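You operate a simulated robot arm through the tools that you are given. There is no shell and no other tool.

The job below is to be done with a simulated two-armed robot. You get a single attempt, and the scene is never put back.

Task
Put the white leaflet on top of the carton stack on the top of the grey bench. Fetch the brown divider and set it on top of the pink belt roll on the top of the grey bench. Screw the cap back on the vacuum flask. Fetch the bundle from the left cross belt and set it on top of the white blank stack there. Put the enamel mug on the left cross belt away on the top of the long cabinet. Fetch the test blank from the left cross belt and set it on the top of the grey bench. Take the film roll on the left cross belt and put it away on the upper shelf of the blue rack. Pull the yellow gate open. Do these in any order. Set down upright: white leaflet, brown divider.

It is judged by the outcome, as a careful person would: the job done as asked, and still so three seconds after it is handed in. It fails if anything else is knocked over, pushed out of place, dropped, spilled or broken. A push-on lid holds only when it is set on centred and level and pressed home; a screw cap is set on level and turned clockwise until tight.

Robot
Two 7-joint arms with two-finger grippers on one trunk, on a base that drives. Base frame: it is fixed to the floor where the robot stands at the start and does not move with it; the origin is under the middle of the robot, x ahead of it, y to its left, z up. Readings come in cm, rad, newtons and seconds.
The left shoulder is at the start at [7.8, 15.1, 98.8], the right one opposite. With the tool pointing down near the work surface each hand reaches from about 30 to 80 cm from the robot's upright axis, wherever it stands, measured 20 degrees to its own side. Places, roughly: belt roll (12x12x4 cm) [50, 30, 80]; blank stack [-50, 250, 75]; brown divider (3x5x5 cm) [60, -10, 80]; bundle [-75, 250, 75]; carton stack [50, 50, 75]; enamel mug (12x9x8 cm) [-70, 260, 90]; film roll (10x10x25 cm) [-150, 250, 100]; test blank [-125, 250, 75]; top of the grey bench [70, 40, 80]; top of the long cabinet [370, 850, 100]; upper shelf of the blue rack [-80, -280, 140]; vacuum flask (8x8x26 cm) [60, 130, 90]; white leaflet (1x3x5 cm) [70, 0, 80]; yellow gate [1000, 560, 90]. Payload 2.54 kg a hand.
The TCP of each hand is the grasp point between the finger pads, 3 cm short of the fingertips. In the tool frame z runs along the fingers and y along their closing line. The gripper opens to 11.6 cm. The gripper's body begins 9.5 cm behind the TCP.
Orientation is told as [roll, pitch, yaw] about the base's x, y, z axes, in that order, counted from this pose: with the fingers straight down and closing along the base's y, the tool's x points along the base's -x, its y along +y and its z along -z.

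Tools
- The arms move only by the tool nudge_tool. It takes "left_moves", "right_moves" or both (then of equal length, played together; a hand with none holds still); each is a list of rows, each a list of 3 entries, a list of its own where there are three numbers: the turn, a rotation vector about the base's x, y, z in rad, then the shift along the base's x, y, z in cm, then the gripper command, from -1 (shut) to 1 (fully open), values between in proportion. In form: [[[wx, wy, wz], [dx, dy, dz], claw], ...]. A call has 1 to 20 rows; each row is the pose to reach, as a shift and turn from the pose commanded when the call began. Each row takes 0.2 s and may step no farther than 5 cm and 0.15 rad from the row before; otherwise, or with a gripper value out of range, the whole call is refused. A pose out of reach is approached as far as the arm can. The call stops where the force on the tool passes 40 N (or 10 N more than at its start, if that is more) or the arm is blocked; 0.2 s more then pass. The fingers move at their own pace (about 7.2 cm/s each) and stop on an object; they squeeze with about 22 N. The grip force told is the motor's: it shows also when the fingers shut on nothing. Time passes only in rows, and 0.2 s behind the last, so rows that repeat a pose let the fingers close. It gives the time, the measured TCP pose, the force on the tool (base axes), the opening and the grip force at its end, in the units of the frame above (readings bear some noise), with the torque about the TCP (base axes, N m) and any sound that the robot's microphone picked up.
- Cameras (640 x 400 px; columns grow to the right, rows downward): "scene" is now at [16.06, 0.72, 114.24]; the picture's right is [0.06, -1.00, 0.00], its down [-0.22, -0.01, -0.98] and it looks along [0.97, 0.05, -0.22] (base axes); focal length 214 px, centre (320, 200). "left" rides on the left gripper at [6.9, 1.5, -12.2] in its tool frame; the picture's right is [-0.21, 0.98, 0.00], its down [-0.83, -0.18, -0.53] and it looks along [-0.52, -0.11, 0.85] (tool axes); focal length 251 px, centre (320, 200). "right" rides on the right gripper at [6.9, -1.5, -12.2] in its tool frame; the picture's right is [0.21, 0.98, 0.00], its down [-0.83, 0.18, -0.53] and it looks along [-0.52, 0.11, 0.85] (tool axes); focal length 251 px, centre (320, 200).
- camera(camera): a new picture of that camera. It takes no simulated time.
- lift_body(by): slides the trunk up (or, below 0, down) by that many cm; the arms and the scene camera ride with it, the base frame stays. It gives what a move gives, with no picture.
- base_move(legs): drives the robot by 1 to 6 legs, each [ahead, left, turn to the left] in cm, cm and rad, along the robot's own axes; the way and the turn of a leg run together, so that a leg with both is an arc; at most 150 cm and 3.142 rad a leg. The arms and the cameras ride along, it lands a little off, and it stops where it bumps. It gives what a move gives.
- aim_head(pan, tilt): turns the head with the scene camera to pan (to the left, within 1.396 rad either way) and tilt (down, from -0.506 to 1.204), counted from straight ahead of the robot. It gives what a move gives.
- measure_at(camera, pixels): for up to 12 pixels [column, row] of the newest picture of that camera ("zoom" is the newest enlarged one), the place [x, y, z] in the base frame of the surface seen there, good to about 0.2 cm. It takes no simulated time.
- close_up(camera, box): a new picture of the part [left, top, right, bottom] of that camera's present view, enlarged. It takes no simulated time.
- close_job(): hands the job in; it is judged then, once.

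Unless the task says otherwise, let go and move clear before handing in.

The tools are called as a command line: name --argument value ..., lists and objects as JSON in quotes. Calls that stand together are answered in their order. nudge_tool: Moves the arms, as the interface text tells. Its arguments: {"type":"object","properties":{"left_moves":{"type":"array","items":{"type":"array"}},"right_moves":{"type":"array","items":{"type":"array"}}},"required":[]} The other tools are called the same way: lift_body (by) slides the trunk up or down; base_move (legs) drives the base; aim_head (pan, tilt) turns the head that bears the scene camera; camera (camera) takes a picture; measure_at (camera, pixels) gives the place of the surface under pixels of a picture; close_up (camera, box) takes an enlarged picture of a part of a camera's view; close_job () hands the job in.

At the start:

```text
t: 0.0
left_tool_pos: [44.74, 17.72, 113.59]
left_ee_rot: [0.0, -0.001, -0.001]
left_wrist_force: [0.3, -0.4, -0.1]
left_ft_torque: [0.03, 0.01, 0.01]
left_width: 11.59
left_finger_force: 0.1
right_tool_pos: [31.13, -12.27, 100.89]
right_ee_rot: [0.001, 0.0, 0.0]
right_wrist_force: [0.4, 0.3, 0.4]
right_ft_torque: [0.01, 0.02, 0.02]
right_width: 11.61
right_finger_force: 0.1
trunk travel left (down, up): [-22.5, 6.4]
robot x, y, heading: [-0.4, 0.23, -0.001]
head pan, tilt: [0.056, 0.218]
```

scene: 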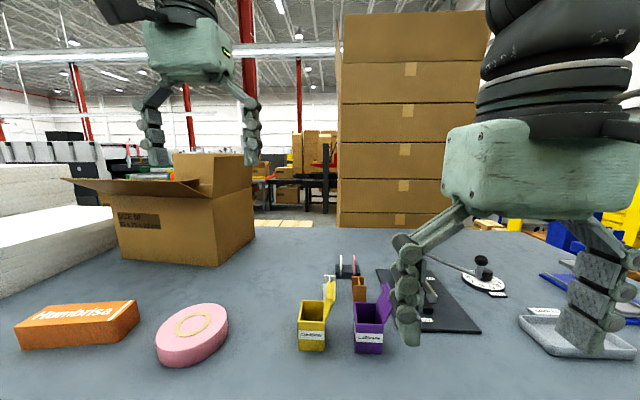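
right: 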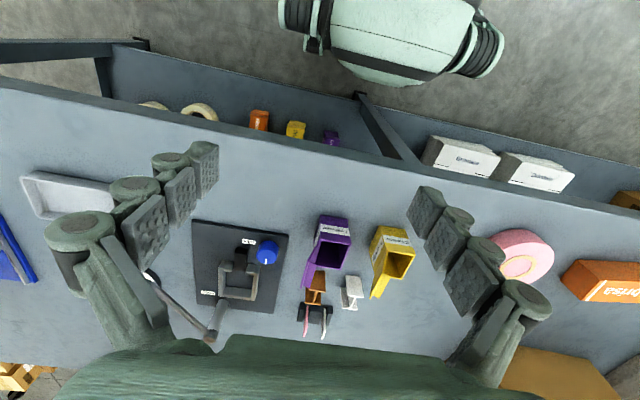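
left: 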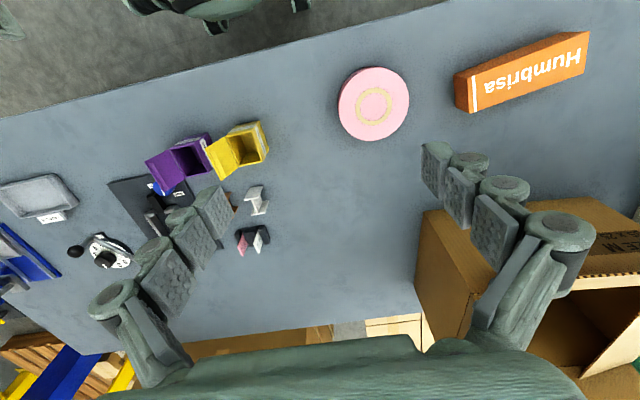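

The pictures show the bench with the pink belt roll (scene ~[192,335]), yellow and purple bins, a small black rack with leaflets near [347,265], and the orange carton at [75,325]. I'll look closer before moving.

close_up --camera "scene" --box '[280, 230, 440, 370]'

close_up --camera "left" --box '[140, 100, 340, 260]'

close_up --camera "right" --box '[270, 200, 430, 350]'

```text
2.86 times, centred on (360, 300) of scene
```

zoom: 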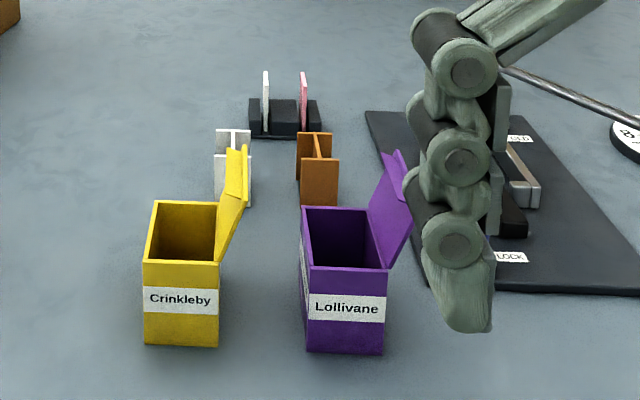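

```text
2.50 times, centred on (240, 180) of left
```

zoom: 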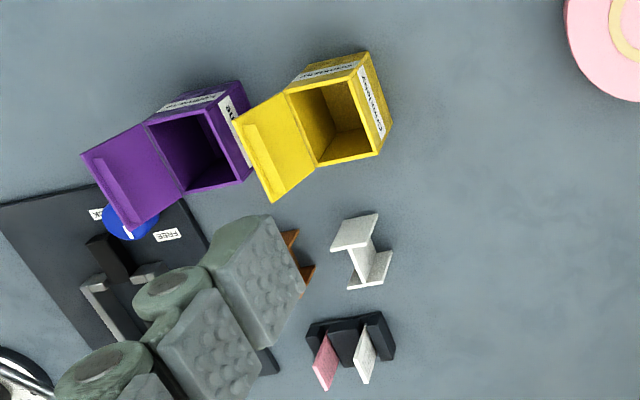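

```text
2.67 times, centred on (350, 275) of right
```

zoom: 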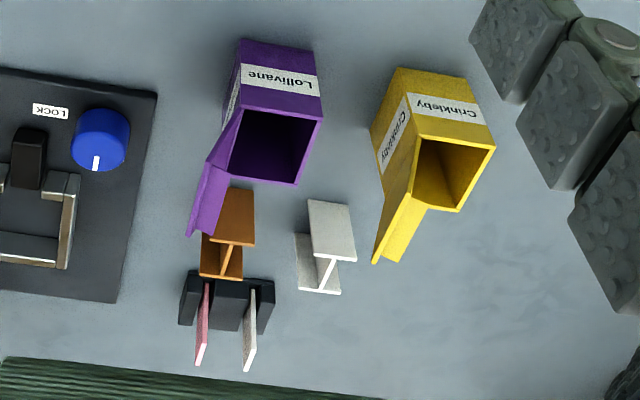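

The zoom shows a white and a pink leaflet in a small black rack, a white H divider and a brown H divider. I'll measure these and the orange box that may be the carton stack.

camera --camera "scene"

close_up --camera "scene" --box '[0, 230, 260, 400]'

measure_at --camera "scene" --pixels '[[75, 320], [76, 340], [130, 302], [192, 335], [180, 210], [311, 345], [361, 280], [336, 255], [347, 270], [250, 300], [100, 380], [30, 230]]'

```text
taken
```

scene: 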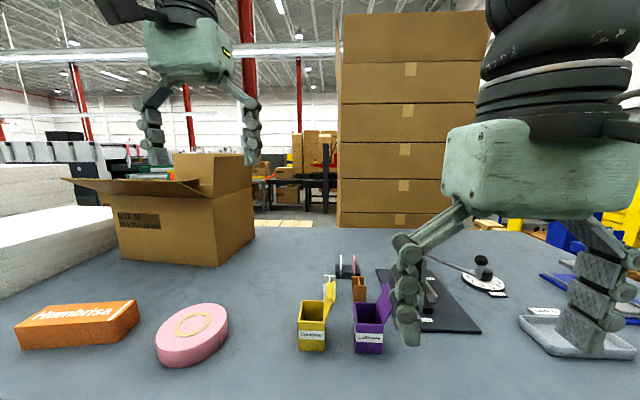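

```text
2.35 times, centred on (130, 315) of scene
```

zoom: 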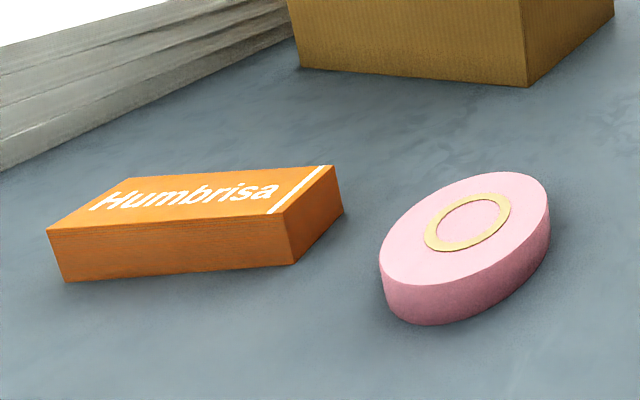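

```text
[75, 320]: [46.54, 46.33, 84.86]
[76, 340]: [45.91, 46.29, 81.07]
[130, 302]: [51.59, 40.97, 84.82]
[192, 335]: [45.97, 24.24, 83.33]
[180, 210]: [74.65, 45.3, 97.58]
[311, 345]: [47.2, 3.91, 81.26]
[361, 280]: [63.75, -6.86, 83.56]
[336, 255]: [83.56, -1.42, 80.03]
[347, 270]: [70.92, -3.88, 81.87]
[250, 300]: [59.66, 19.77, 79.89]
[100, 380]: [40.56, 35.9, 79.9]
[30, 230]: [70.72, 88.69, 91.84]
```

The bench top is at z≈80 and the orange box top at z≈84.9 around [48,46]. I'll pan the head left to look at the left part of the bench and the surroundings.

aim_head --pan 0.8 --tilt 0.5

camera --camera "scene"

aim_head --pan 1.39 --tilt 0.3

camera --camera "scene"

aim_head --pan -0.7 --tilt 0.4

camera --camera "scene"

aim_head --pan -1.39 --tilt 0.2

camera --camera "scene"

```text
t: 1.1
left_tool_pos: [44.71, 17.82, 113.58]
left_ee_rot: [0.001, 0.001, 0.0]
left_wrist_force: [-0.6, -0.4, 0.5]
left_ft_torque: [0.01, 0.02, 0.02]
left_width: 11.59
left_finger_force: 0.0
right_tool_pos: [30.94, -12.15, 101.02]
right_ee_rot: [0.001, 0.0, 0.0]
right_wrist_force: [0.3, -0.3, -0.3]
right_ft_torque: [-0.01, -0.04, -0.01]
right_width: 11.6
right_finger_force: 0.0
trunk travel left (down, up): [-22.5, 6.4]
robot x, y, heading: [-0.16, -0.12, 0.0]
head pan, tilt: [0.799, 0.499]
```

```text
taken
```

scene: 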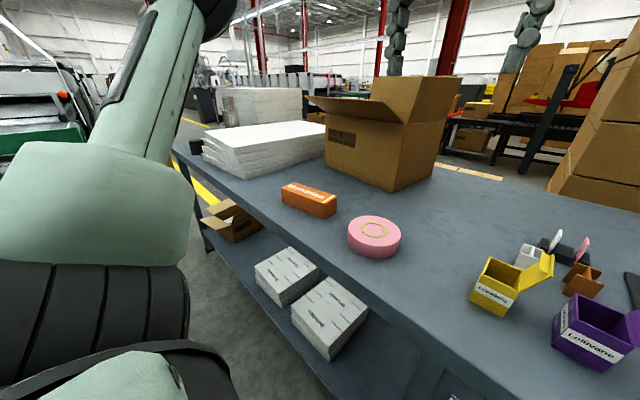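

```text
t: 2.1
left_tool_pos: [44.79, 17.79, 113.59]
left_ee_rot: [-0.001, 0.0, 0.001]
left_wrist_force: [0.8, -0.2, -0.7]
left_ft_torque: [-0.02, 0.01, 0.02]
left_width: 11.59
left_finger_force: 0.0
right_tool_pos: [31.06, -12.14, 100.99]
right_ee_rot: [0.001, 0.0, 0.001]
right_wrist_force: [0.4, -0.2, -0.2]
right_ft_torque: [0.0, 0.02, -0.03]
right_width: 11.6
right_finger_force: 0.0
trunk travel left (down, up): [-22.5, 6.4]
robot x, y, heading: [0.14, -0.01, 0.003]
head pan, tilt: [1.389, 0.3]
```

```text
taken
```

scene: 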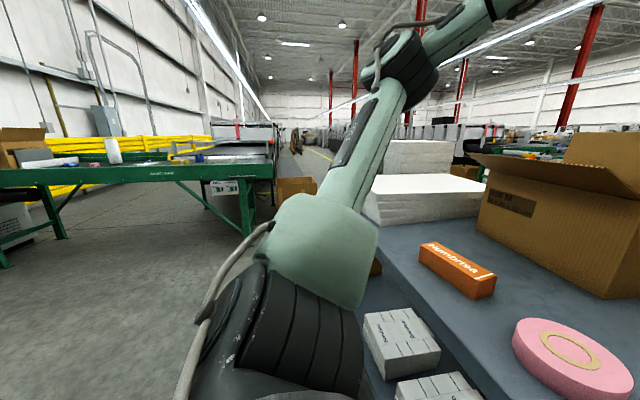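

```text
t: 4.1
left_tool_pos: [44.69, 17.84, 113.62]
left_ee_rot: [0.001, 0.001, -0.001]
left_wrist_force: [-0.3, -0.7, -0.5]
left_ft_torque: [-0.02, -0.05, -0.03]
left_width: 11.58
left_finger_force: 0.1
right_tool_pos: [30.98, -12.24, 100.91]
right_ee_rot: [-0.001, -0.001, 0.002]
right_wrist_force: [0.7, -0.1, 0.4]
right_ft_torque: [-0.01, -0.03, 0.02]
right_width: 11.61
right_finger_force: 0.0
trunk travel left (down, up): [-22.5, 6.4]
robot x, y, heading: [0.39, -0.43, -0.004]
head pan, tilt: [-0.7, 0.4]
```

```text
taken
```

scene: 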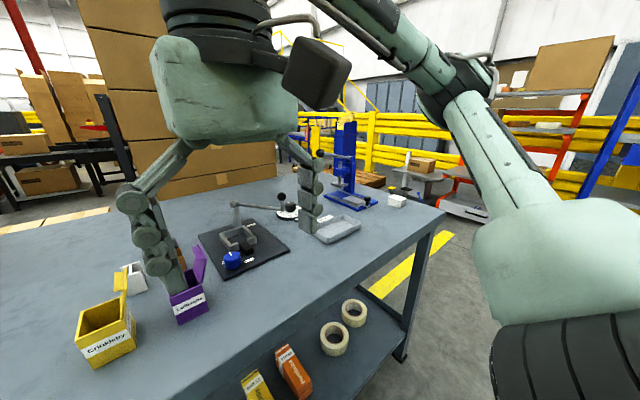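

```text
t: 5.1
left_tool_pos: [44.68, 17.67, 113.55]
left_ee_rot: [0.0, 0.0, 0.001]
left_wrist_force: [-0.3, -0.5, 0.3]
left_ft_torque: [0.01, 0.0, -0.03]
left_width: 11.56
left_finger_force: 0.2
right_tool_pos: [31.07, -12.13, 101.04]
right_ee_rot: [0.0, 0.0, 0.001]
right_wrist_force: [0.4, -1.0, -0.2]
right_ft_torque: [-0.02, 0.0, -0.01]
right_width: 11.63
right_finger_force: 0.0
trunk travel left (down, up): [-22.5, 6.4]
robot x, y, heading: [-0.05, -0.13, -0.001]
head pan, tilt: [-1.389, 0.201]
```

```text
taken
```

scene: 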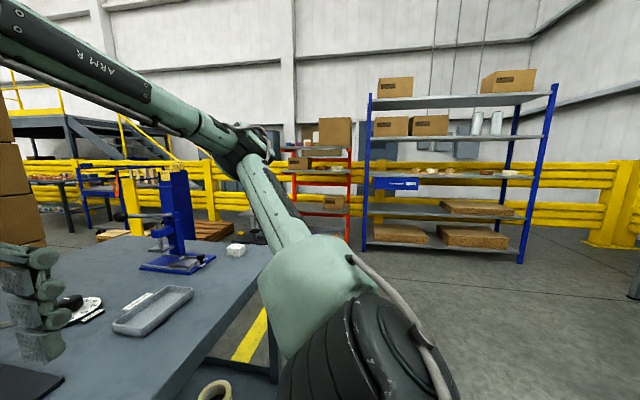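

I see the blue rack at right (scene [450,150]) and the green cross belt on the left. Next I'll look closer at the bench's left end for the flask and at the orange carton.

aim_head --pan 1.0 --tilt 0.35

camera --camera "scene"

close_up --camera "scene" --box '[220, 60, 480, 240]'

close_up --camera "scene" --box '[0, 100, 200, 240]'

```text
t: 7.3
left_tool_pos: [44.76, 17.77, 113.62]
left_ee_rot: [0.001, 0.001, 0.0]
left_wrist_force: [1.3, -0.3, -1.0]
left_ft_torque: [-0.01, 0.03, 0.0]
left_width: 11.61
left_finger_force: 0.0
right_tool_pos: [30.95, -12.2, 100.87]
right_ee_rot: [0.0, 0.0, 0.0]
right_wrist_force: [-0.3, -0.1, -0.1]
right_ft_torque: [-0.01, -0.05, 0.0]
right_width: 11.57
right_finger_force: 0.0
trunk travel left (down, up): [-22.5, 6.4]
robot x, y, heading: [0.19, 0.17, 0.001]
head pan, tilt: [1.0, 0.351]
```

```text
taken
```

scene: 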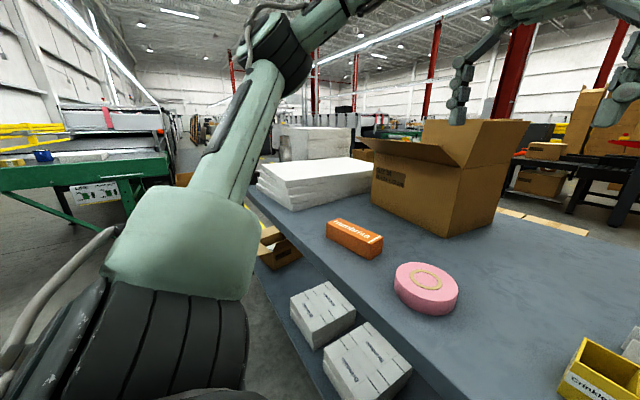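

```text
2.22 times, centred on (350, 150) of scene
```

zoom: 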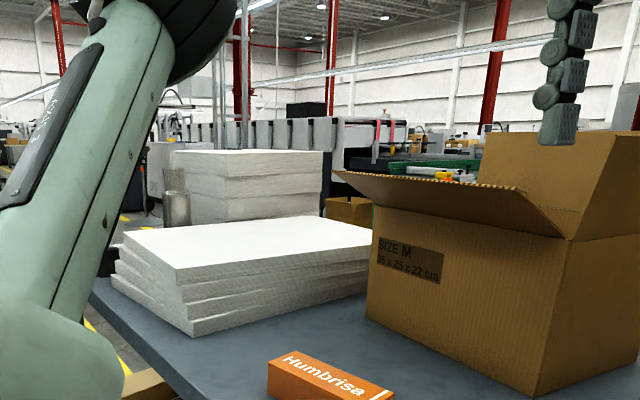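

```text
2.86 times, centred on (100, 170) of scene
```

zoom: 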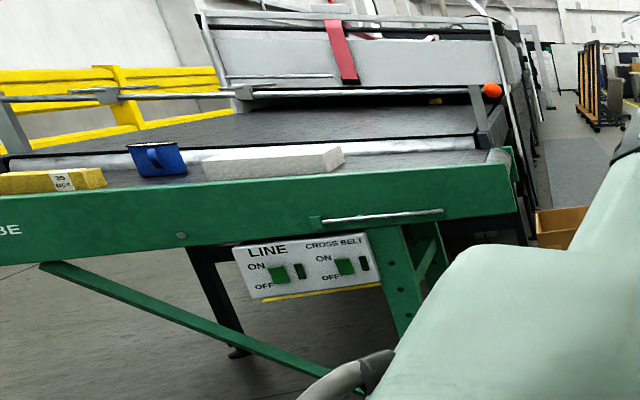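

The flask stands at the far left end of the bench behind the white stack (zoom [177,200]); the orange Humbrisa carton is the only thing near [50,50]. I'll aim the head at the leaflets and measure them.

aim_head --pan -0.05 --tilt 0.5

close_up --camera "scene" --box '[280, 130, 400, 205]'

camera --camera "scene"

```text
t: 8.6
left_tool_pos: [44.75, 17.74, 113.6]
left_ee_rot: [0.0, 0.002, -0.001]
left_wrist_force: [0.4, 0.7, -0.6]
left_ft_torque: [0.0, -0.01, -0.02]
left_width: 11.6
left_finger_force: 0.1
right_tool_pos: [31.05, -12.13, 100.94]
right_ee_rot: [0.001, -0.002, 0.0]
right_wrist_force: [-0.4, -0.5, -0.4]
right_ft_torque: [0.0, -0.03, 0.0]
right_width: 11.61
right_finger_force: 0.1
trunk travel left (down, up): [-22.5, 6.4]
robot x, y, heading: [-0.38, 0.16, -0.0]
head pan, tilt: [-0.051, 0.499]
```

```text
5.33 times, centred on (340, 168) of scene
```

zoom: 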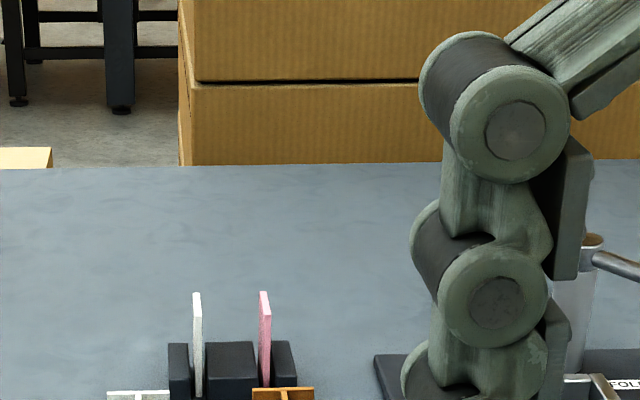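

```text
taken
```

scene: 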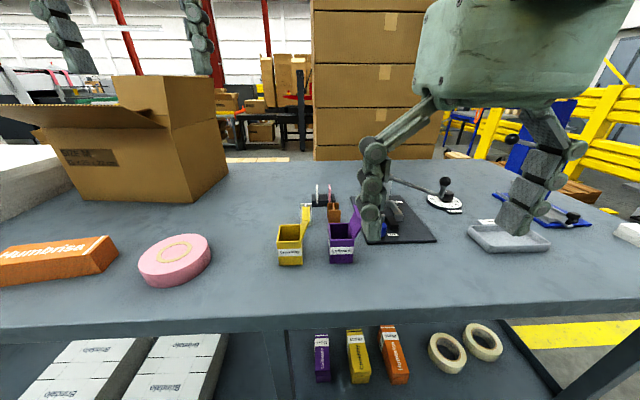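

The leaflets stand in a slotted black block (scene ~[322,195]). I'll zoom on the whole cluster and measure edges.

close_up --camera "scene" --box '[265, 175, 385, 270]'

```text
4.21 times, centred on (325, 222) of scene
```

zoom: 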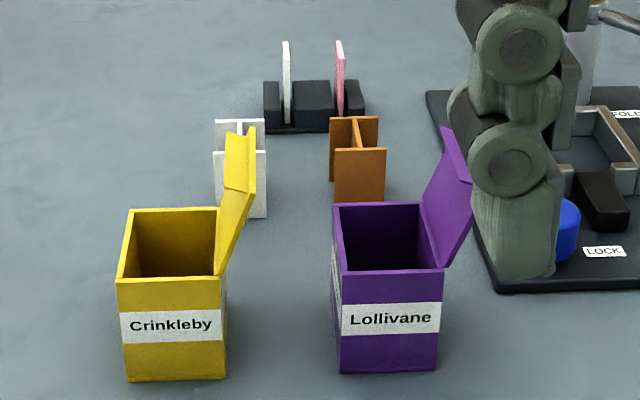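

measure_at --camera "zoom" --pixels '[[286, 47], [287, 80], [287, 115], [310, 88], [312, 118], [342, 60], [355, 178], [355, 155], [345, 122], [372, 124], [333, 160], [365, 142]]'

measure_at --camera "zoom" --pixels '[[340, 160], [381, 155], [360, 195], [338, 130], [285, 43], [288, 43], [338, 42], [270, 95], [358, 95], [311, 130], [243, 215], [220, 300]]'

```text
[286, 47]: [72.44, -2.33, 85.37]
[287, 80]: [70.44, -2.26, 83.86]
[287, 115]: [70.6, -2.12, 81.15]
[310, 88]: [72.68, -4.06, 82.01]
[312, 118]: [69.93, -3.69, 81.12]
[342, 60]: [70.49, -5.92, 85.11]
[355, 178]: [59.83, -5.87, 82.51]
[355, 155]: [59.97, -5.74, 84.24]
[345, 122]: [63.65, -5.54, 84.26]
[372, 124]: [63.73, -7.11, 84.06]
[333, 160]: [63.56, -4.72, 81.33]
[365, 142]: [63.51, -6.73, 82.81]
```

```text
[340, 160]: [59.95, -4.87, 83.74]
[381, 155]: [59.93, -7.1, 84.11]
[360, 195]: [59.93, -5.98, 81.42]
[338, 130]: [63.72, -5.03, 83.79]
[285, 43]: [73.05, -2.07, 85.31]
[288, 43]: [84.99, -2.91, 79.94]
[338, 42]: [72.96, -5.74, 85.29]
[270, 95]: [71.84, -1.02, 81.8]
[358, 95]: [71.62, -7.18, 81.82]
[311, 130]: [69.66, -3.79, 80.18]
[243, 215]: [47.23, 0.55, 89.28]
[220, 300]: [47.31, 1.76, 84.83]
```

The white leaflet is a thin plate at y≈-2.2, x≈70.4–73.2, top z≈85.4; the brown divider spans x 59.9–63.8, y -4.8 to -7.2, top z≈84.2. Now I measure the carton and roll tops.

close_up --camera "scene" --box '[0, 215, 230, 300]'

```text
2.78 times, centred on (115, 258) of scene
```

zoom: 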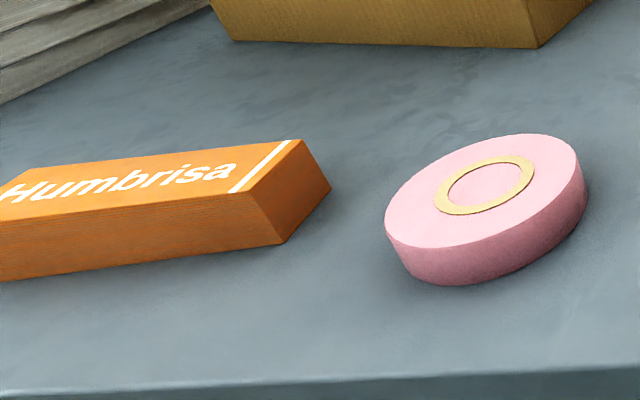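

measure_at --camera "zoom" --pixels '[[484, 185], [444, 208], [520, 162], [395, 215], [570, 155], [480, 238], [510, 140], [255, 192], [300, 143], [25, 172], [120, 190], [200, 155]]'

measure_at --camera "zoom" --pixels '[[328, 187], [285, 238], [250, 200], [258, 188], [302, 140], [10, 205], [150, 220], [100, 170], [535, 160], [440, 200], [410, 190], [487, 205]]'

```text
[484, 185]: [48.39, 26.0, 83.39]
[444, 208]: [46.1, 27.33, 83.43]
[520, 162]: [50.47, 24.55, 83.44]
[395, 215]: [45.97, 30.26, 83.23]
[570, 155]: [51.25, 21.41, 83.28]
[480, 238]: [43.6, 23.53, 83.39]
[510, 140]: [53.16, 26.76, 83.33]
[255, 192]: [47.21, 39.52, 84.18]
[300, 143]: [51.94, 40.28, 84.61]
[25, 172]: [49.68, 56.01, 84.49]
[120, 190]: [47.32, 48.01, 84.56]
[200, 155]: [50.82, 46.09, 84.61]
```

```text
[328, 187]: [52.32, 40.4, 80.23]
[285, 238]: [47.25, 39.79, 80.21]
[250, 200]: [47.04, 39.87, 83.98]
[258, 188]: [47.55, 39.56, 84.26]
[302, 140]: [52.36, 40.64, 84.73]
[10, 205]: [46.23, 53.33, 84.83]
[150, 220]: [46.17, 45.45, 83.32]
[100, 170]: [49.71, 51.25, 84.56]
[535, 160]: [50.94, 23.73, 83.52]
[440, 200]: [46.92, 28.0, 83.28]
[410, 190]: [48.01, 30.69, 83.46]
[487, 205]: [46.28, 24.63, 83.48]
```

Carton top is centred near [48.4, 48, 84.65], roll top near [48.2, 26, 83.4]. I'll bring the left hand above the white leaflet with a narrow opening.

nudge_tool --left_moves '[[[0, 0, 0], [3, -2.2, -1.2], -0.5], [[0, 0, 0], [6, -4.4, -2.4], -0.5], [[0, 0, 0], [9, -6.6, -3.6], -0.5], [[0, 0, 0], [12, -8.8, -4.8], -0.5], [[0, 0, 0], [15, -11, -6], -0.5], [[0, 0, 0], [18, -13.2, -7.2], -0.5], [[0, 0, 0], [21, -15.4, -8.4], -0.5], [[0, 0, 0], [24, -17.6, -9.6], -0.5], [[0, 0, 0], [27.15, -19.95, -11], -0.5], [[0, 0, 0], [27.15, -19.95, -14], -0.5], [[0, 0, 0], [27.15, -19.95, -17], -0.5], [[0, 0, 0], [27.15, -19.95, -17], -0.5]]'

camera --camera "left"

camera --camera "scene"

```text
t: 11.2
left_tool_pos: [69.15, -1.78, 96.86]
left_ee_rot: [-0.001, -0.001, -0.001]
left_wrist_force: [-1.0, 0.8, 0.2]
left_ft_torque: [-0.05, -0.05, -0.01]
left_width: 2.92
left_finger_force: 0.0
left hand out of reach, approached as far as the arm can: row 8, 9, 10, 11, 12
right_tool_pos: [31.0, -12.15, 101.01]
right_ee_rot: [-0.001, 0.001, 0.0]
right_wrist_force: [0.2, 0.8, 0.5]
right_ft_torque: [0.07, -0.01, 0.05]
right_width: 11.61
right_finger_force: 0.0
trunk travel left (down, up): [-22.5, 6.4]
robot x, y, heading: [0.19, 0.29, -0.002]
head pan, tilt: [-0.051, 0.499]
```

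```text
taken
```

left: 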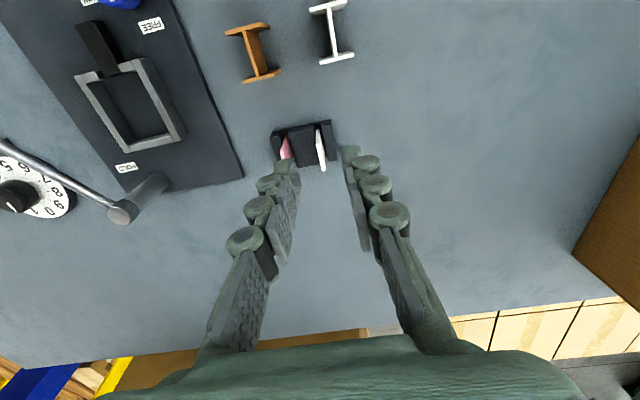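

```text
taken
```

scene: 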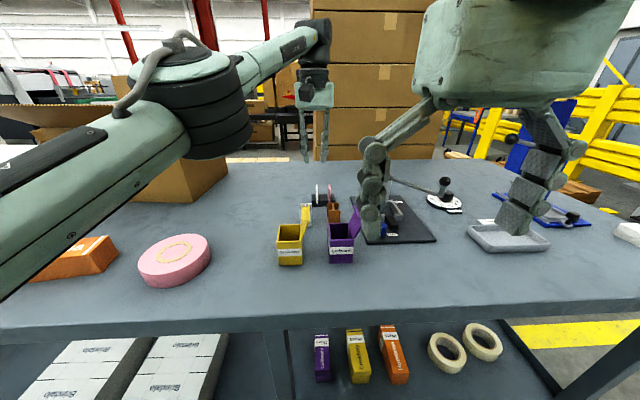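

The left hand ran out of reach at x≈69; the leaflet is about 2.7 cm farther. I'll measure the bench front edge to see whether driving forward a bit is possible.

measure_at --camera "scene" --pixels '[[300, 312], [300, 318], [300, 325], [100, 322], [560, 305], [90, 370], [450, 350], [300, 395]]'

aim_head --pan 0.0 --tilt 1.2

camera --camera "scene"

```text
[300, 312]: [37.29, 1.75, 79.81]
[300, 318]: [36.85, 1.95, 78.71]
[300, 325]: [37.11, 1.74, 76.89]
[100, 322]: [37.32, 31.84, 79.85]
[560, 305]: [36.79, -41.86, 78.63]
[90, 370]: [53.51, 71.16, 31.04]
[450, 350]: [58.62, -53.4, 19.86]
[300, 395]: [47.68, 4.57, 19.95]
```

```text
t: 12.3
left_tool_pos: [69.24, -1.83, 96.8]
left_ee_rot: [0.0, 0.001, 0.002]
left_wrist_force: [0.6, 0.5, 0.1]
left_ft_torque: [0.01, 0.0, 0.02]
left_width: 2.9
left_finger_force: 0.1
right_tool_pos: [31.19, -12.1, 100.84]
right_ee_rot: [-0.003, -0.003, 0.001]
right_wrist_force: [19.0, -8.8, -52.0]
right_ft_torque: [1.76, -2.19, 1.03]
right_width: 11.58
right_finger_force: 0.1
trunk travel left (down, up): [-22.5, 6.4]
robot x, y, heading: [0.05, 0.23, -0.001]
head pan, tilt: [0.0, 1.201]
```

```text
taken
```

scene: 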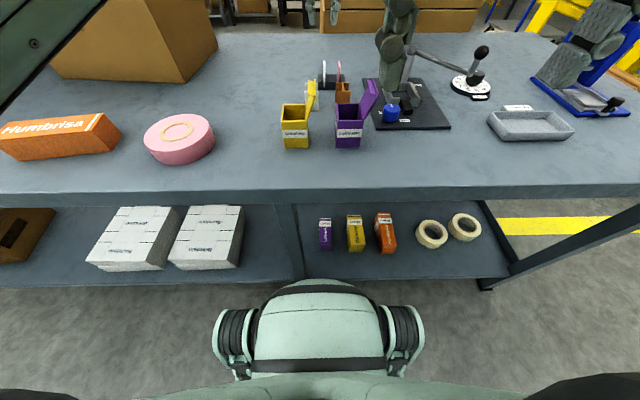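

The right wrist reported an odd 52 N after the head tilt; I'll tilt the head back a little and check, and measure the base front (scene [318,285]).

measure_at --camera "scene" --pixels '[[318, 287], [318, 320], [230, 320], [410, 320], [318, 188], [318, 275]]'

aim_head --pan 0.0 --tilt 0.7

nudge_tool --right_moves '[[[0, 0, 0], [0, 0, 0], 1]]'

```text
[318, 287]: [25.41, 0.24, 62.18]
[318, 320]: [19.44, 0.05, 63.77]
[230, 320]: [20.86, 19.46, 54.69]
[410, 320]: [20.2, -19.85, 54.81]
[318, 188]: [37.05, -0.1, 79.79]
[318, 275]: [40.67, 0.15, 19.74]
```

```text
t: 13.2
left_tool_pos: [69.22, -1.81, 96.74]
left_ee_rot: [0.001, 0.0, 0.001]
left_wrist_force: [-0.2, 0.2, 1.2]
left_ft_torque: [0.03, 0.02, 0.02]
left_width: 2.89
left_finger_force: 0.1
right_tool_pos: [31.07, -12.19, 101.04]
right_ee_rot: [0.0, -0.003, 0.0]
right_wrist_force: [0.4, -0.1, 0.3]
right_ft_torque: [-0.01, 0.0, -0.05]
right_width: 11.57
right_finger_force: 0.1
trunk travel left (down, up): [-22.5, 6.4]
robot x, y, heading: [-0.06, 0.16, 0.003]
head pan, tilt: [0.0, 0.7]
```

```text
t: 13.6
left_tool_pos: [69.21, -1.86, 96.81]
left_ee_rot: [0.0, 0.0, 0.0]
left_wrist_force: [0.3, -0.2, 0.1]
left_ft_torque: [0.02, -0.02, -0.02]
left_width: 2.87
left_finger_force: 0.1
right_tool_pos: [31.06, -12.03, 100.98]
right_ee_rot: [0.001, 0.001, -0.001]
right_wrist_force: [-0.6, -0.6, 0.9]
right_ft_torque: [-0.02, -0.02, 0.01]
right_width: 11.57
right_finger_force: 0.0
trunk travel left (down, up): [-22.5, 6.4]
robot x, y, heading: [0.56, 0.21, -0.0]
head pan, tilt: [0.0, 0.7]
```

The full head tilt had merely touched the right arm; readings are normal again. There is ~11 cm between the robot's front (x≈25) and the bench edge (x≈37), so I'll drive 6 cm ahead to gain reach.

base_move --legs '[[6, 0, 0]]'

camera --camera "left"

camera --camera "right"

camera --camera "scene"

```text
t: 14.6
left_tool_pos: [75.41, -1.93, 96.95]
left_ee_rot: [0.001, 0.0, -0.001]
left_wrist_force: [0.6, 0.3, -0.2]
left_ft_torque: [0.0, 0.02, -0.04]
left_width: 2.9
left_finger_force: 0.1
right_tool_pos: [37.08, -12.1, 101.0]
right_ee_rot: [0.0, 0.0, 0.001]
right_wrist_force: [0.2, -0.5, 0.2]
right_ft_torque: [-0.02, 0.04, 0.01]
right_width: 11.57
right_finger_force: 0.1
trunk travel left (down, up): [-22.5, 6.4]
robot x, y, heading: [5.95, 0.02, 0.001]
head pan, tilt: [0.0, 0.7]
```

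```text
taken
```

left: 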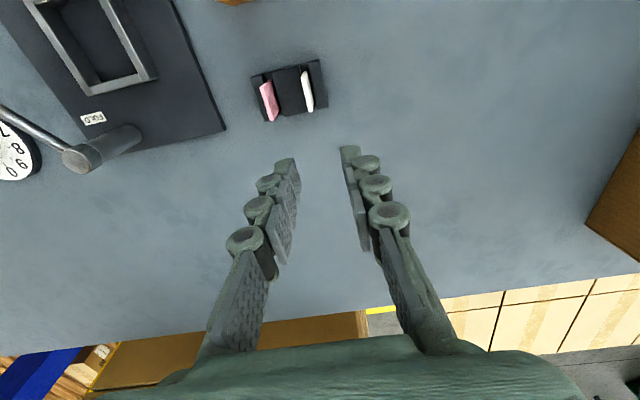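

```text
taken
```

right: 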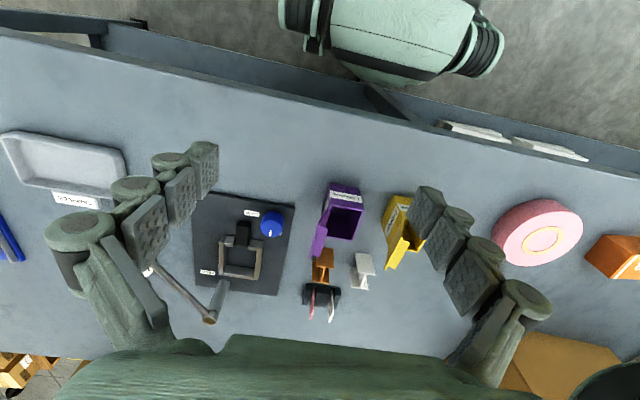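

```text
taken
```

scene: 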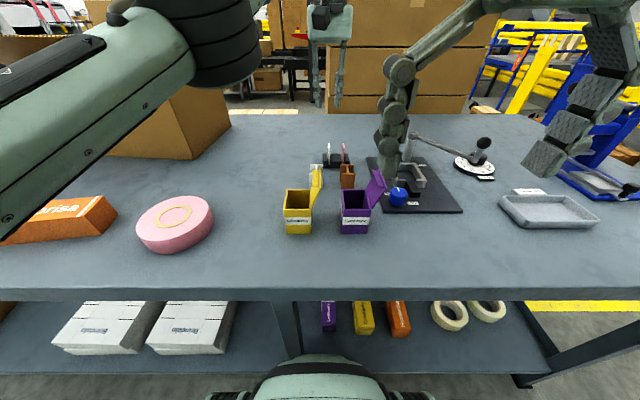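

Base moved 6 cm; the left TCP is now at x≈75.4 above and beyond the leaflet at left image [307,90]. I'll measure it in the left close-up.

close_up --camera "left" --box '[240, 45, 340, 135]'

```text
4.44 times, centred on (290, 90) of left
```

zoom: 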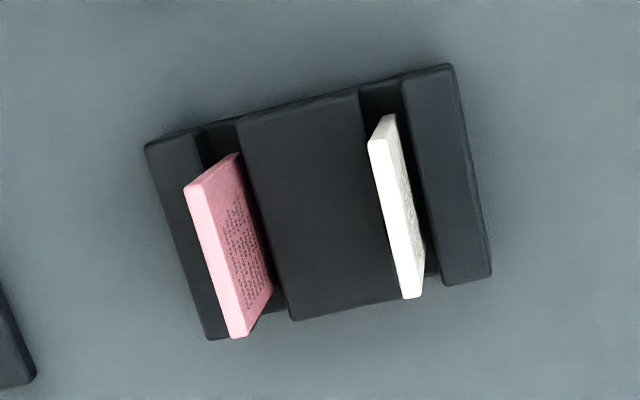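

measure_at --camera "zoom" --pixels '[[382, 140], [395, 200], [410, 285], [380, 125], [412, 270], [320, 200], [430, 150], [215, 250], [205, 300], [375, 100], [195, 200], [237, 325]]'

```text
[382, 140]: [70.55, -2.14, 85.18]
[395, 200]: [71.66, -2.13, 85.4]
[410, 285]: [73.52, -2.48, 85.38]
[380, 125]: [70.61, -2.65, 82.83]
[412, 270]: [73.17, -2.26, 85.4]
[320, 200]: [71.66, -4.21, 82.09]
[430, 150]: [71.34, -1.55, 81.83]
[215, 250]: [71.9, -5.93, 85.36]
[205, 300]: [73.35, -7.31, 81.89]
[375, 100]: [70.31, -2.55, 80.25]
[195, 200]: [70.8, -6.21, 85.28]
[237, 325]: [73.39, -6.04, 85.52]
```

Leaflet top edge centre ≈ [72.0, -2.25, 85.4], block top z≈82. I'll move the left hand over it in a first step and check how the commanded pose is counted.

nudge_tool --left_moves '[[[0, 0, 0], [-2, -0.2, 0], -0.5], [[0, 0, 0], [-3.3, -0.4, -1], -0.5], [[0, 0, 0], [-3.3, -0.4, -3], -0.5], [[0, 0, 0], [-3.3, -0.4, -3], -0.5]]'

```text
t: 15.6
left_tool_pos: [71.9, -2.24, 94.0]
left_ee_rot: [0.001, 0.001, -0.001]
left_wrist_force: [-1.0, 0.5, 0.6]
left_ft_torque: [0.0, 0.0, -0.01]
left_width: 2.9
left_finger_force: 0.2
right_tool_pos: [37.11, -12.01, 100.95]
right_ee_rot: [0.0, 0.0, 0.0]
right_wrist_force: [0.1, -0.2, 0.2]
right_ft_torque: [0.0, 0.02, 0.03]
right_width: 11.59
right_finger_force: 0.1
trunk travel left (down, up): [-22.5, 6.4]
robot x, y, heading: [6.35, 0.17, -0.005]
head pan, tilt: [0.0, 0.7]
```

The hand is now right above the leaflet at [71.9,-2.2,94.0]. I descend 8.5 cm and check.

nudge_tool --left_moves '[[[0, 0, 0], [0, 0, -2], -0.5], [[0, 0, 0], [0, 0, -4], -0.5], [[0, 0, 0], [0, 0, -6], -0.5], [[0, 0, 0], [0, 0, -7.5], -0.5], [[0, 0, 0], [0, 0, -8.5], -0.5], [[0, 0, 0], [0, 0, -8.5], -0.5]]'

camera --camera "left"

close_up --camera "scene" --box '[270, 90, 430, 240]'

```text
t: 17.0
left_tool_pos: [71.99, -2.35, 85.26]
left_ee_rot: [-0.001, -0.002, 0.0]
left_wrist_force: [-0.2, 0.2, 0.0]
left_ft_torque: [-0.03, -0.02, -0.02]
left_width: 2.9
left_finger_force: 0.0
right_tool_pos: [37.05, -12.26, 100.91]
right_ee_rot: [0.0, 0.0, 0.0]
right_wrist_force: [0.7, 0.1, -0.9]
right_ft_torque: [-0.04, -0.02, 0.0]
right_width: 11.58
right_finger_force: 0.0
trunk travel left (down, up): [-22.5, 6.4]
robot x, y, heading: [5.77, -0.2, 0.003]
head pan, tilt: [0.0, 0.7]
```

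```text
taken
```

left: 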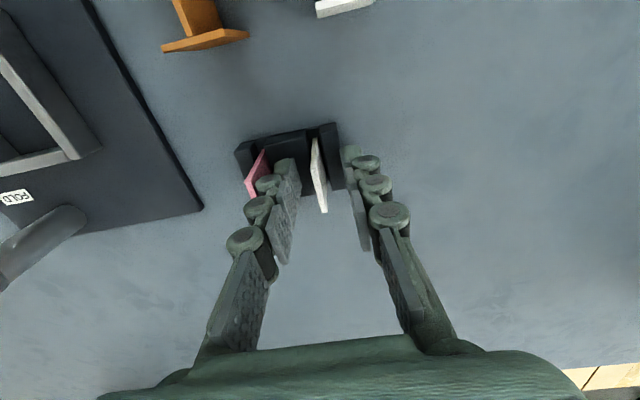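

```text
2.67 times, centred on (350, 165) of scene
```

zoom: 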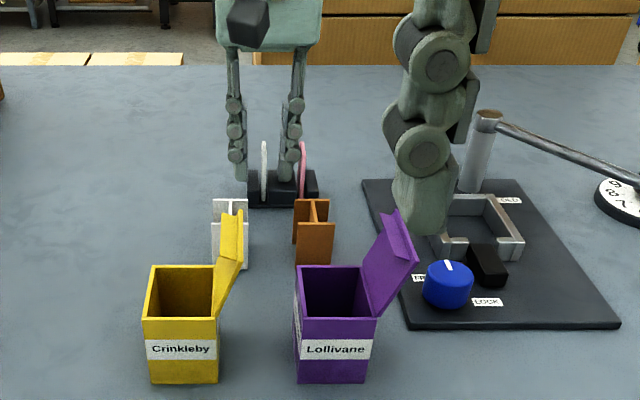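

The fingers straddle only the white leaflet (left image [318,180] between pads at [287,175] and [350,165]). Closing gently and then lifting.

nudge_tool --left_moves '[[[0, 0, 0], [0, 0, 0], -0.8], [[0, 0, 0], [0, 0, 0], -1], [[0, 0, 0], [0, 0, 0], -1], [[0, 0, 0], [0, 0, 0], -1]]'

camera --camera "left"

```text
t: 18.0
left_tool_pos: [72.0, -2.21, 85.46]
left_ee_rot: [0.001, -0.001, 0.001]
left_wrist_force: [-0.4, 0.8, -0.3]
left_ft_torque: [0.0, 0.01, 0.03]
left_width: 0.62
left_finger_force: 21.9
right_tool_pos: [37.17, -12.17, 100.93]
right_ee_rot: [-0.001, 0.001, 0.0]
right_wrist_force: [0.0, -0.4, 1.3]
right_ft_torque: [0.0, 0.03, -0.01]
right_width: 11.61
right_finger_force: 0.0
trunk travel left (down, up): [-22.5, 6.4]
robot x, y, heading: [6.21, -0.03, 0.002]
head pan, tilt: [0.0, 0.7]
```

```text
taken
```

left: 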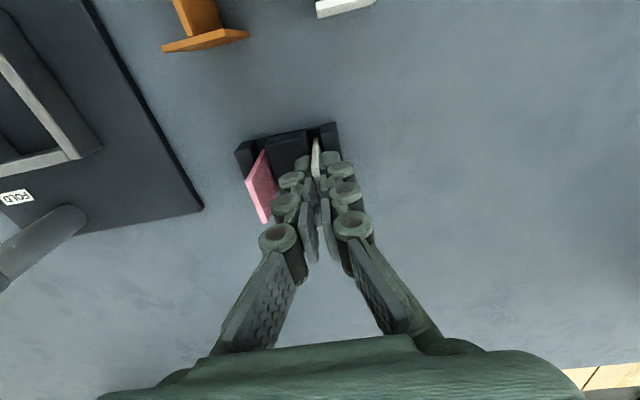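

Gripped (width 0.62 cm). I lift straight up 10 cm.

nudge_tool --left_moves '[[[0, 0, 0], [0, 0, 1], -1], [[0, 0, 0], [0, 0, 2.5], -1], [[0, 0, 0], [0, 0, 4.5], -1], [[0, 0, 0], [0, 0, 6.5], -1], [[0, 0, 0], [0, 0, 8.5], -1], [[0, 0, 0], [0, 0, 11], -1], [[0, 0, 0], [0, 0, 11], -1]]'

camera --camera "scene"

close_up --camera "scene" --box '[280, 40, 400, 210]'

```text
t: 19.6
left_tool_pos: [72.03, -2.33, 96.2]
left_ee_rot: [-0.001, 0.002, 0.0]
left_wrist_force: [-0.1, 0.9, -0.3]
left_ft_torque: [0.02, 0.01, 0.03]
left_width: 0.57
left_finger_force: 22.3
right_tool_pos: [37.15, -12.16, 100.84]
right_ee_rot: [-0.001, 0.001, 0.0]
right_wrist_force: [-0.4, -0.1, 1.3]
right_ft_torque: [-0.04, -0.03, 0.01]
right_width: 11.59
right_finger_force: 0.0
trunk travel left (down, up): [-22.5, 6.4]
robot x, y, heading: [5.9, 0.08, -0.001]
head pan, tilt: [0.0, 0.7]
```

```text
taken
```

scene: 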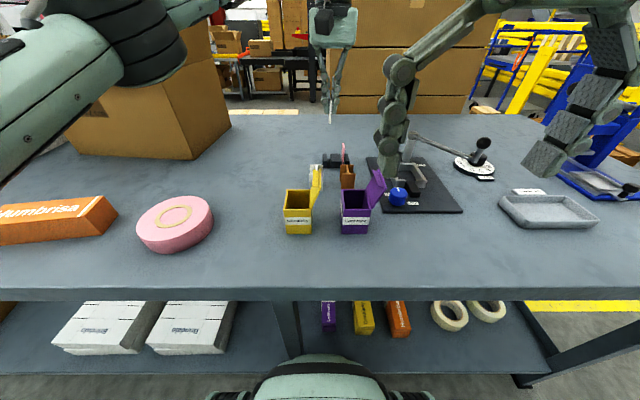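

```text
2.35 times, centred on (340, 125) of scene
```

zoom: 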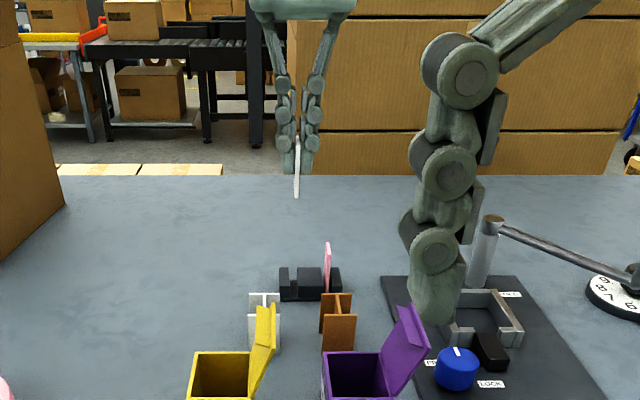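

The leaflet hangs vertically between the pads (zoom [296,180]). I measure its lower end to know the drop offset.

measure_at --camera "zoom" --pixels '[[296, 195], [296, 192], [296, 185], [296, 160], [297, 145]]'

```text
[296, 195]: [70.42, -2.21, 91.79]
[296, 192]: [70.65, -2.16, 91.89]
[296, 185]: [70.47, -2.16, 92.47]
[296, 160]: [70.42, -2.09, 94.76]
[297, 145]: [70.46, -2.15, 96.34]
```

Leaflet bottom is ≈4.75 cm below the TCP. Before carrying it to the carton I check the cardboard box flap's position.

aim_head --pan 0.75 --tilt 0.45

camera --camera "scene"

```text
t: 20.7
left_tool_pos: [71.95, -2.42, 96.29]
left_ee_rot: [0.0, 0.0, 0.001]
left_wrist_force: [1.0, 0.7, -0.7]
left_ft_torque: [0.04, 0.0, 0.04]
left_width: 0.61
left_finger_force: 22.0
right_tool_pos: [37.17, -12.09, 100.98]
right_ee_rot: [0.0, 0.0, -0.001]
right_wrist_force: [0.6, 0.3, -0.6]
right_ft_torque: [0.01, -0.01, 0.03]
right_width: 11.59
right_finger_force: 0.1
trunk travel left (down, up): [-22.5, 6.4]
robot x, y, heading: [5.97, -0.06, -0.004]
head pan, tilt: [0.75, 0.45]
```

```text
taken
```

scene: 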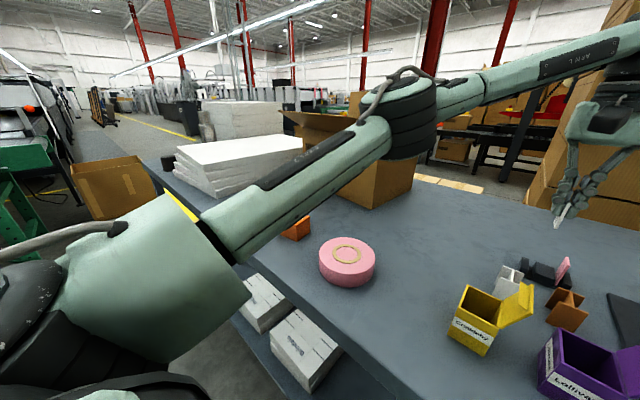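

measure_at --camera "scene" --pixels '[[284, 112], [300, 128], [290, 120], [337, 195], [373, 208], [414, 190], [225, 150], [300, 145], [200, 190], [167, 160], [320, 120], [295, 232]]'

```text
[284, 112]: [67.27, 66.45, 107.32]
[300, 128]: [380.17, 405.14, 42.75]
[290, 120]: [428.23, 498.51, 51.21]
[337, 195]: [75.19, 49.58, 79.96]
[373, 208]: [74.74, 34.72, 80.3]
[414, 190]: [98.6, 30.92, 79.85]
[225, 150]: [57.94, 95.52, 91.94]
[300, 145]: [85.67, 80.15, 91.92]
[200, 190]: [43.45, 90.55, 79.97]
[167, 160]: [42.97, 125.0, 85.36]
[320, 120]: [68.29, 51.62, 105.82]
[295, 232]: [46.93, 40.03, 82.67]
```

The flap stays beyond x≈67, clear of the carton at x≈48. I'll carry the leaflet there at z≈98.

nudge_tool --left_moves '[[[0, 0, 0], [-1, 2, 1], -1], [[0, 0, 0], [-2.7, 5.5, 1.8], -1], [[0, 0, 0], [-4.4, 9.2, 2], -1], [[0, 0, 0], [-6.1, 12.9, 2], -1], [[0, 0, 0], [-7.8, 16.6, 2], -1], [[0, 0, 0], [-9.5, 20.3, 2], -1], [[0, 0, 0], [-11.2, 24, 2], -1], [[0, 0, 0], [-12.9, 27.7, 2], -1], [[0, 0, 0], [-14.6, 31.4, 2], -1], [[0, 0, 0], [-16.3, 35.1, 2], -1], [[0, 0, 0], [-18, 38.8, 2], -1], [[0, 0, 0], [-19.8, 42.5, 2], -1], [[0, 0, 0], [-21.6, 46.2, 2], -1], [[0, 0, 0], [-22.8, 48.8, 1], -1], [[0, 0, 0], [-23.6, 50.3, 0], -1], [[0, 0, 0], [-23.6, 50.3, -2], -1], [[0, 0, 0], [-23.6, 50.3, -2], -1]]'

camera --camera "left"

camera --camera "scene"

```text
t: 24.3
left_tool_pos: [48.25, 47.92, 94.16]
left_ee_rot: [0.0, -0.001, -0.001]
left_wrist_force: [-0.5, -1.3, -0.6]
left_ft_torque: [0.0, 0.0, 0.06]
left_width: 0.61
left_finger_force: 22.1
right_tool_pos: [37.12, -12.19, 100.93]
right_ee_rot: [0.001, 0.0, 0.0]
right_wrist_force: [0.4, 0.4, -1.1]
right_ft_torque: [-0.02, 0.03, 0.01]
right_width: 11.6
right_finger_force: 0.1
trunk travel left (down, up): [-22.5, 6.4]
robot x, y, heading: [5.82, 0.24, -0.0]
head pan, tilt: [0.75, 0.45]
```

```text
taken
```

left: 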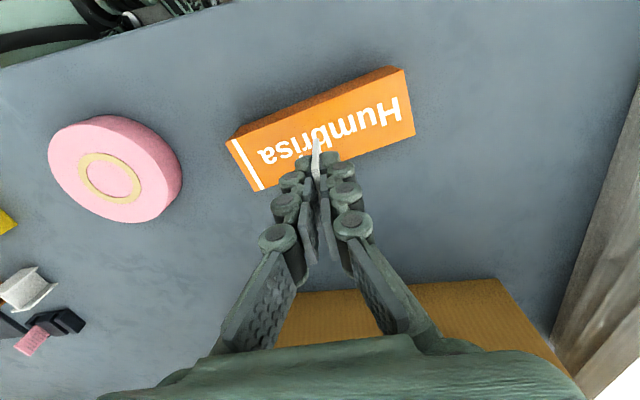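

```text
taken
```

scene: 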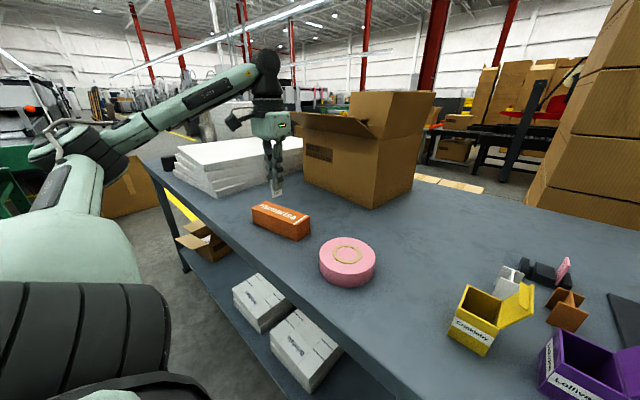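

The leaflet is over the orange carton (left image [316,150]). I measure the carton's top corners to centre it and zoom to check it's a stack.

measure_at --camera "left" --pixels '[[244, 140], [258, 185], [405, 95], [411, 130], [330, 110], [280, 130], [370, 140], [400, 72], [318, 145]]'

close_up --camera "scene" --box '[220, 150, 360, 270]'

```text
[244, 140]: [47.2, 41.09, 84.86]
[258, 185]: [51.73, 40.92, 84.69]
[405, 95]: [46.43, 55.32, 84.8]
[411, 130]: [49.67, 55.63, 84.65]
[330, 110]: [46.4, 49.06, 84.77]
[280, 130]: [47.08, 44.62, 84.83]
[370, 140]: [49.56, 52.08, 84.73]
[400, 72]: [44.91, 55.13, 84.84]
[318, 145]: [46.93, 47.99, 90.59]
```

```text
3.33 times, centred on (290, 210) of scene
```

zoom: 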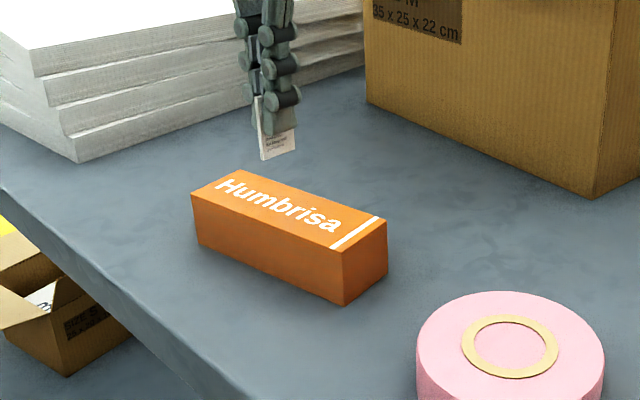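

Carton top z≈84.75, centre ≈[48.4,48.0], right under the leaflet. I descend to just above contact.

nudge_tool --left_moves '[[[0, 0, 0], [0.1, 0, -1.5], -1], [[0, 0, 0], [0.1, 0, -3], -1], [[0, 0, 0], [0.1, 0, -3.8], -1], [[0, 0, 0], [0.1, 0, -4.2], -1], [[0, 0, 0], [0.1, 0, -4.2], -1]]'

close_up --camera "scene" --box '[240, 150, 320, 240]'

```text
t: 25.5
left_tool_pos: [48.42, 47.99, 90.08]
left_ee_rot: [-0.001, -0.002, 0.0]
left_wrist_force: [0.0, -0.5, 0.4]
left_ft_torque: [-0.04, -0.01, 0.04]
left_width: 0.58
left_finger_force: 22.2
right_tool_pos: [37.09, -12.21, 101.01]
right_ee_rot: [0.001, 0.001, 0.001]
right_wrist_force: [0.1, -0.7, -0.2]
right_ft_torque: [0.04, -0.01, 0.0]
right_width: 11.59
right_finger_force: 0.0
trunk travel left (down, up): [-22.5, 6.4]
robot x, y, heading: [6.05, 0.01, -0.003]
head pan, tilt: [0.75, 0.45]
```

```text
4.44 times, centred on (280, 195) of scene
```

zoom: 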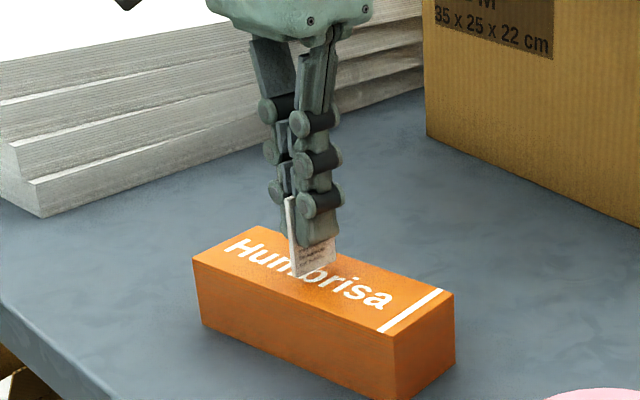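

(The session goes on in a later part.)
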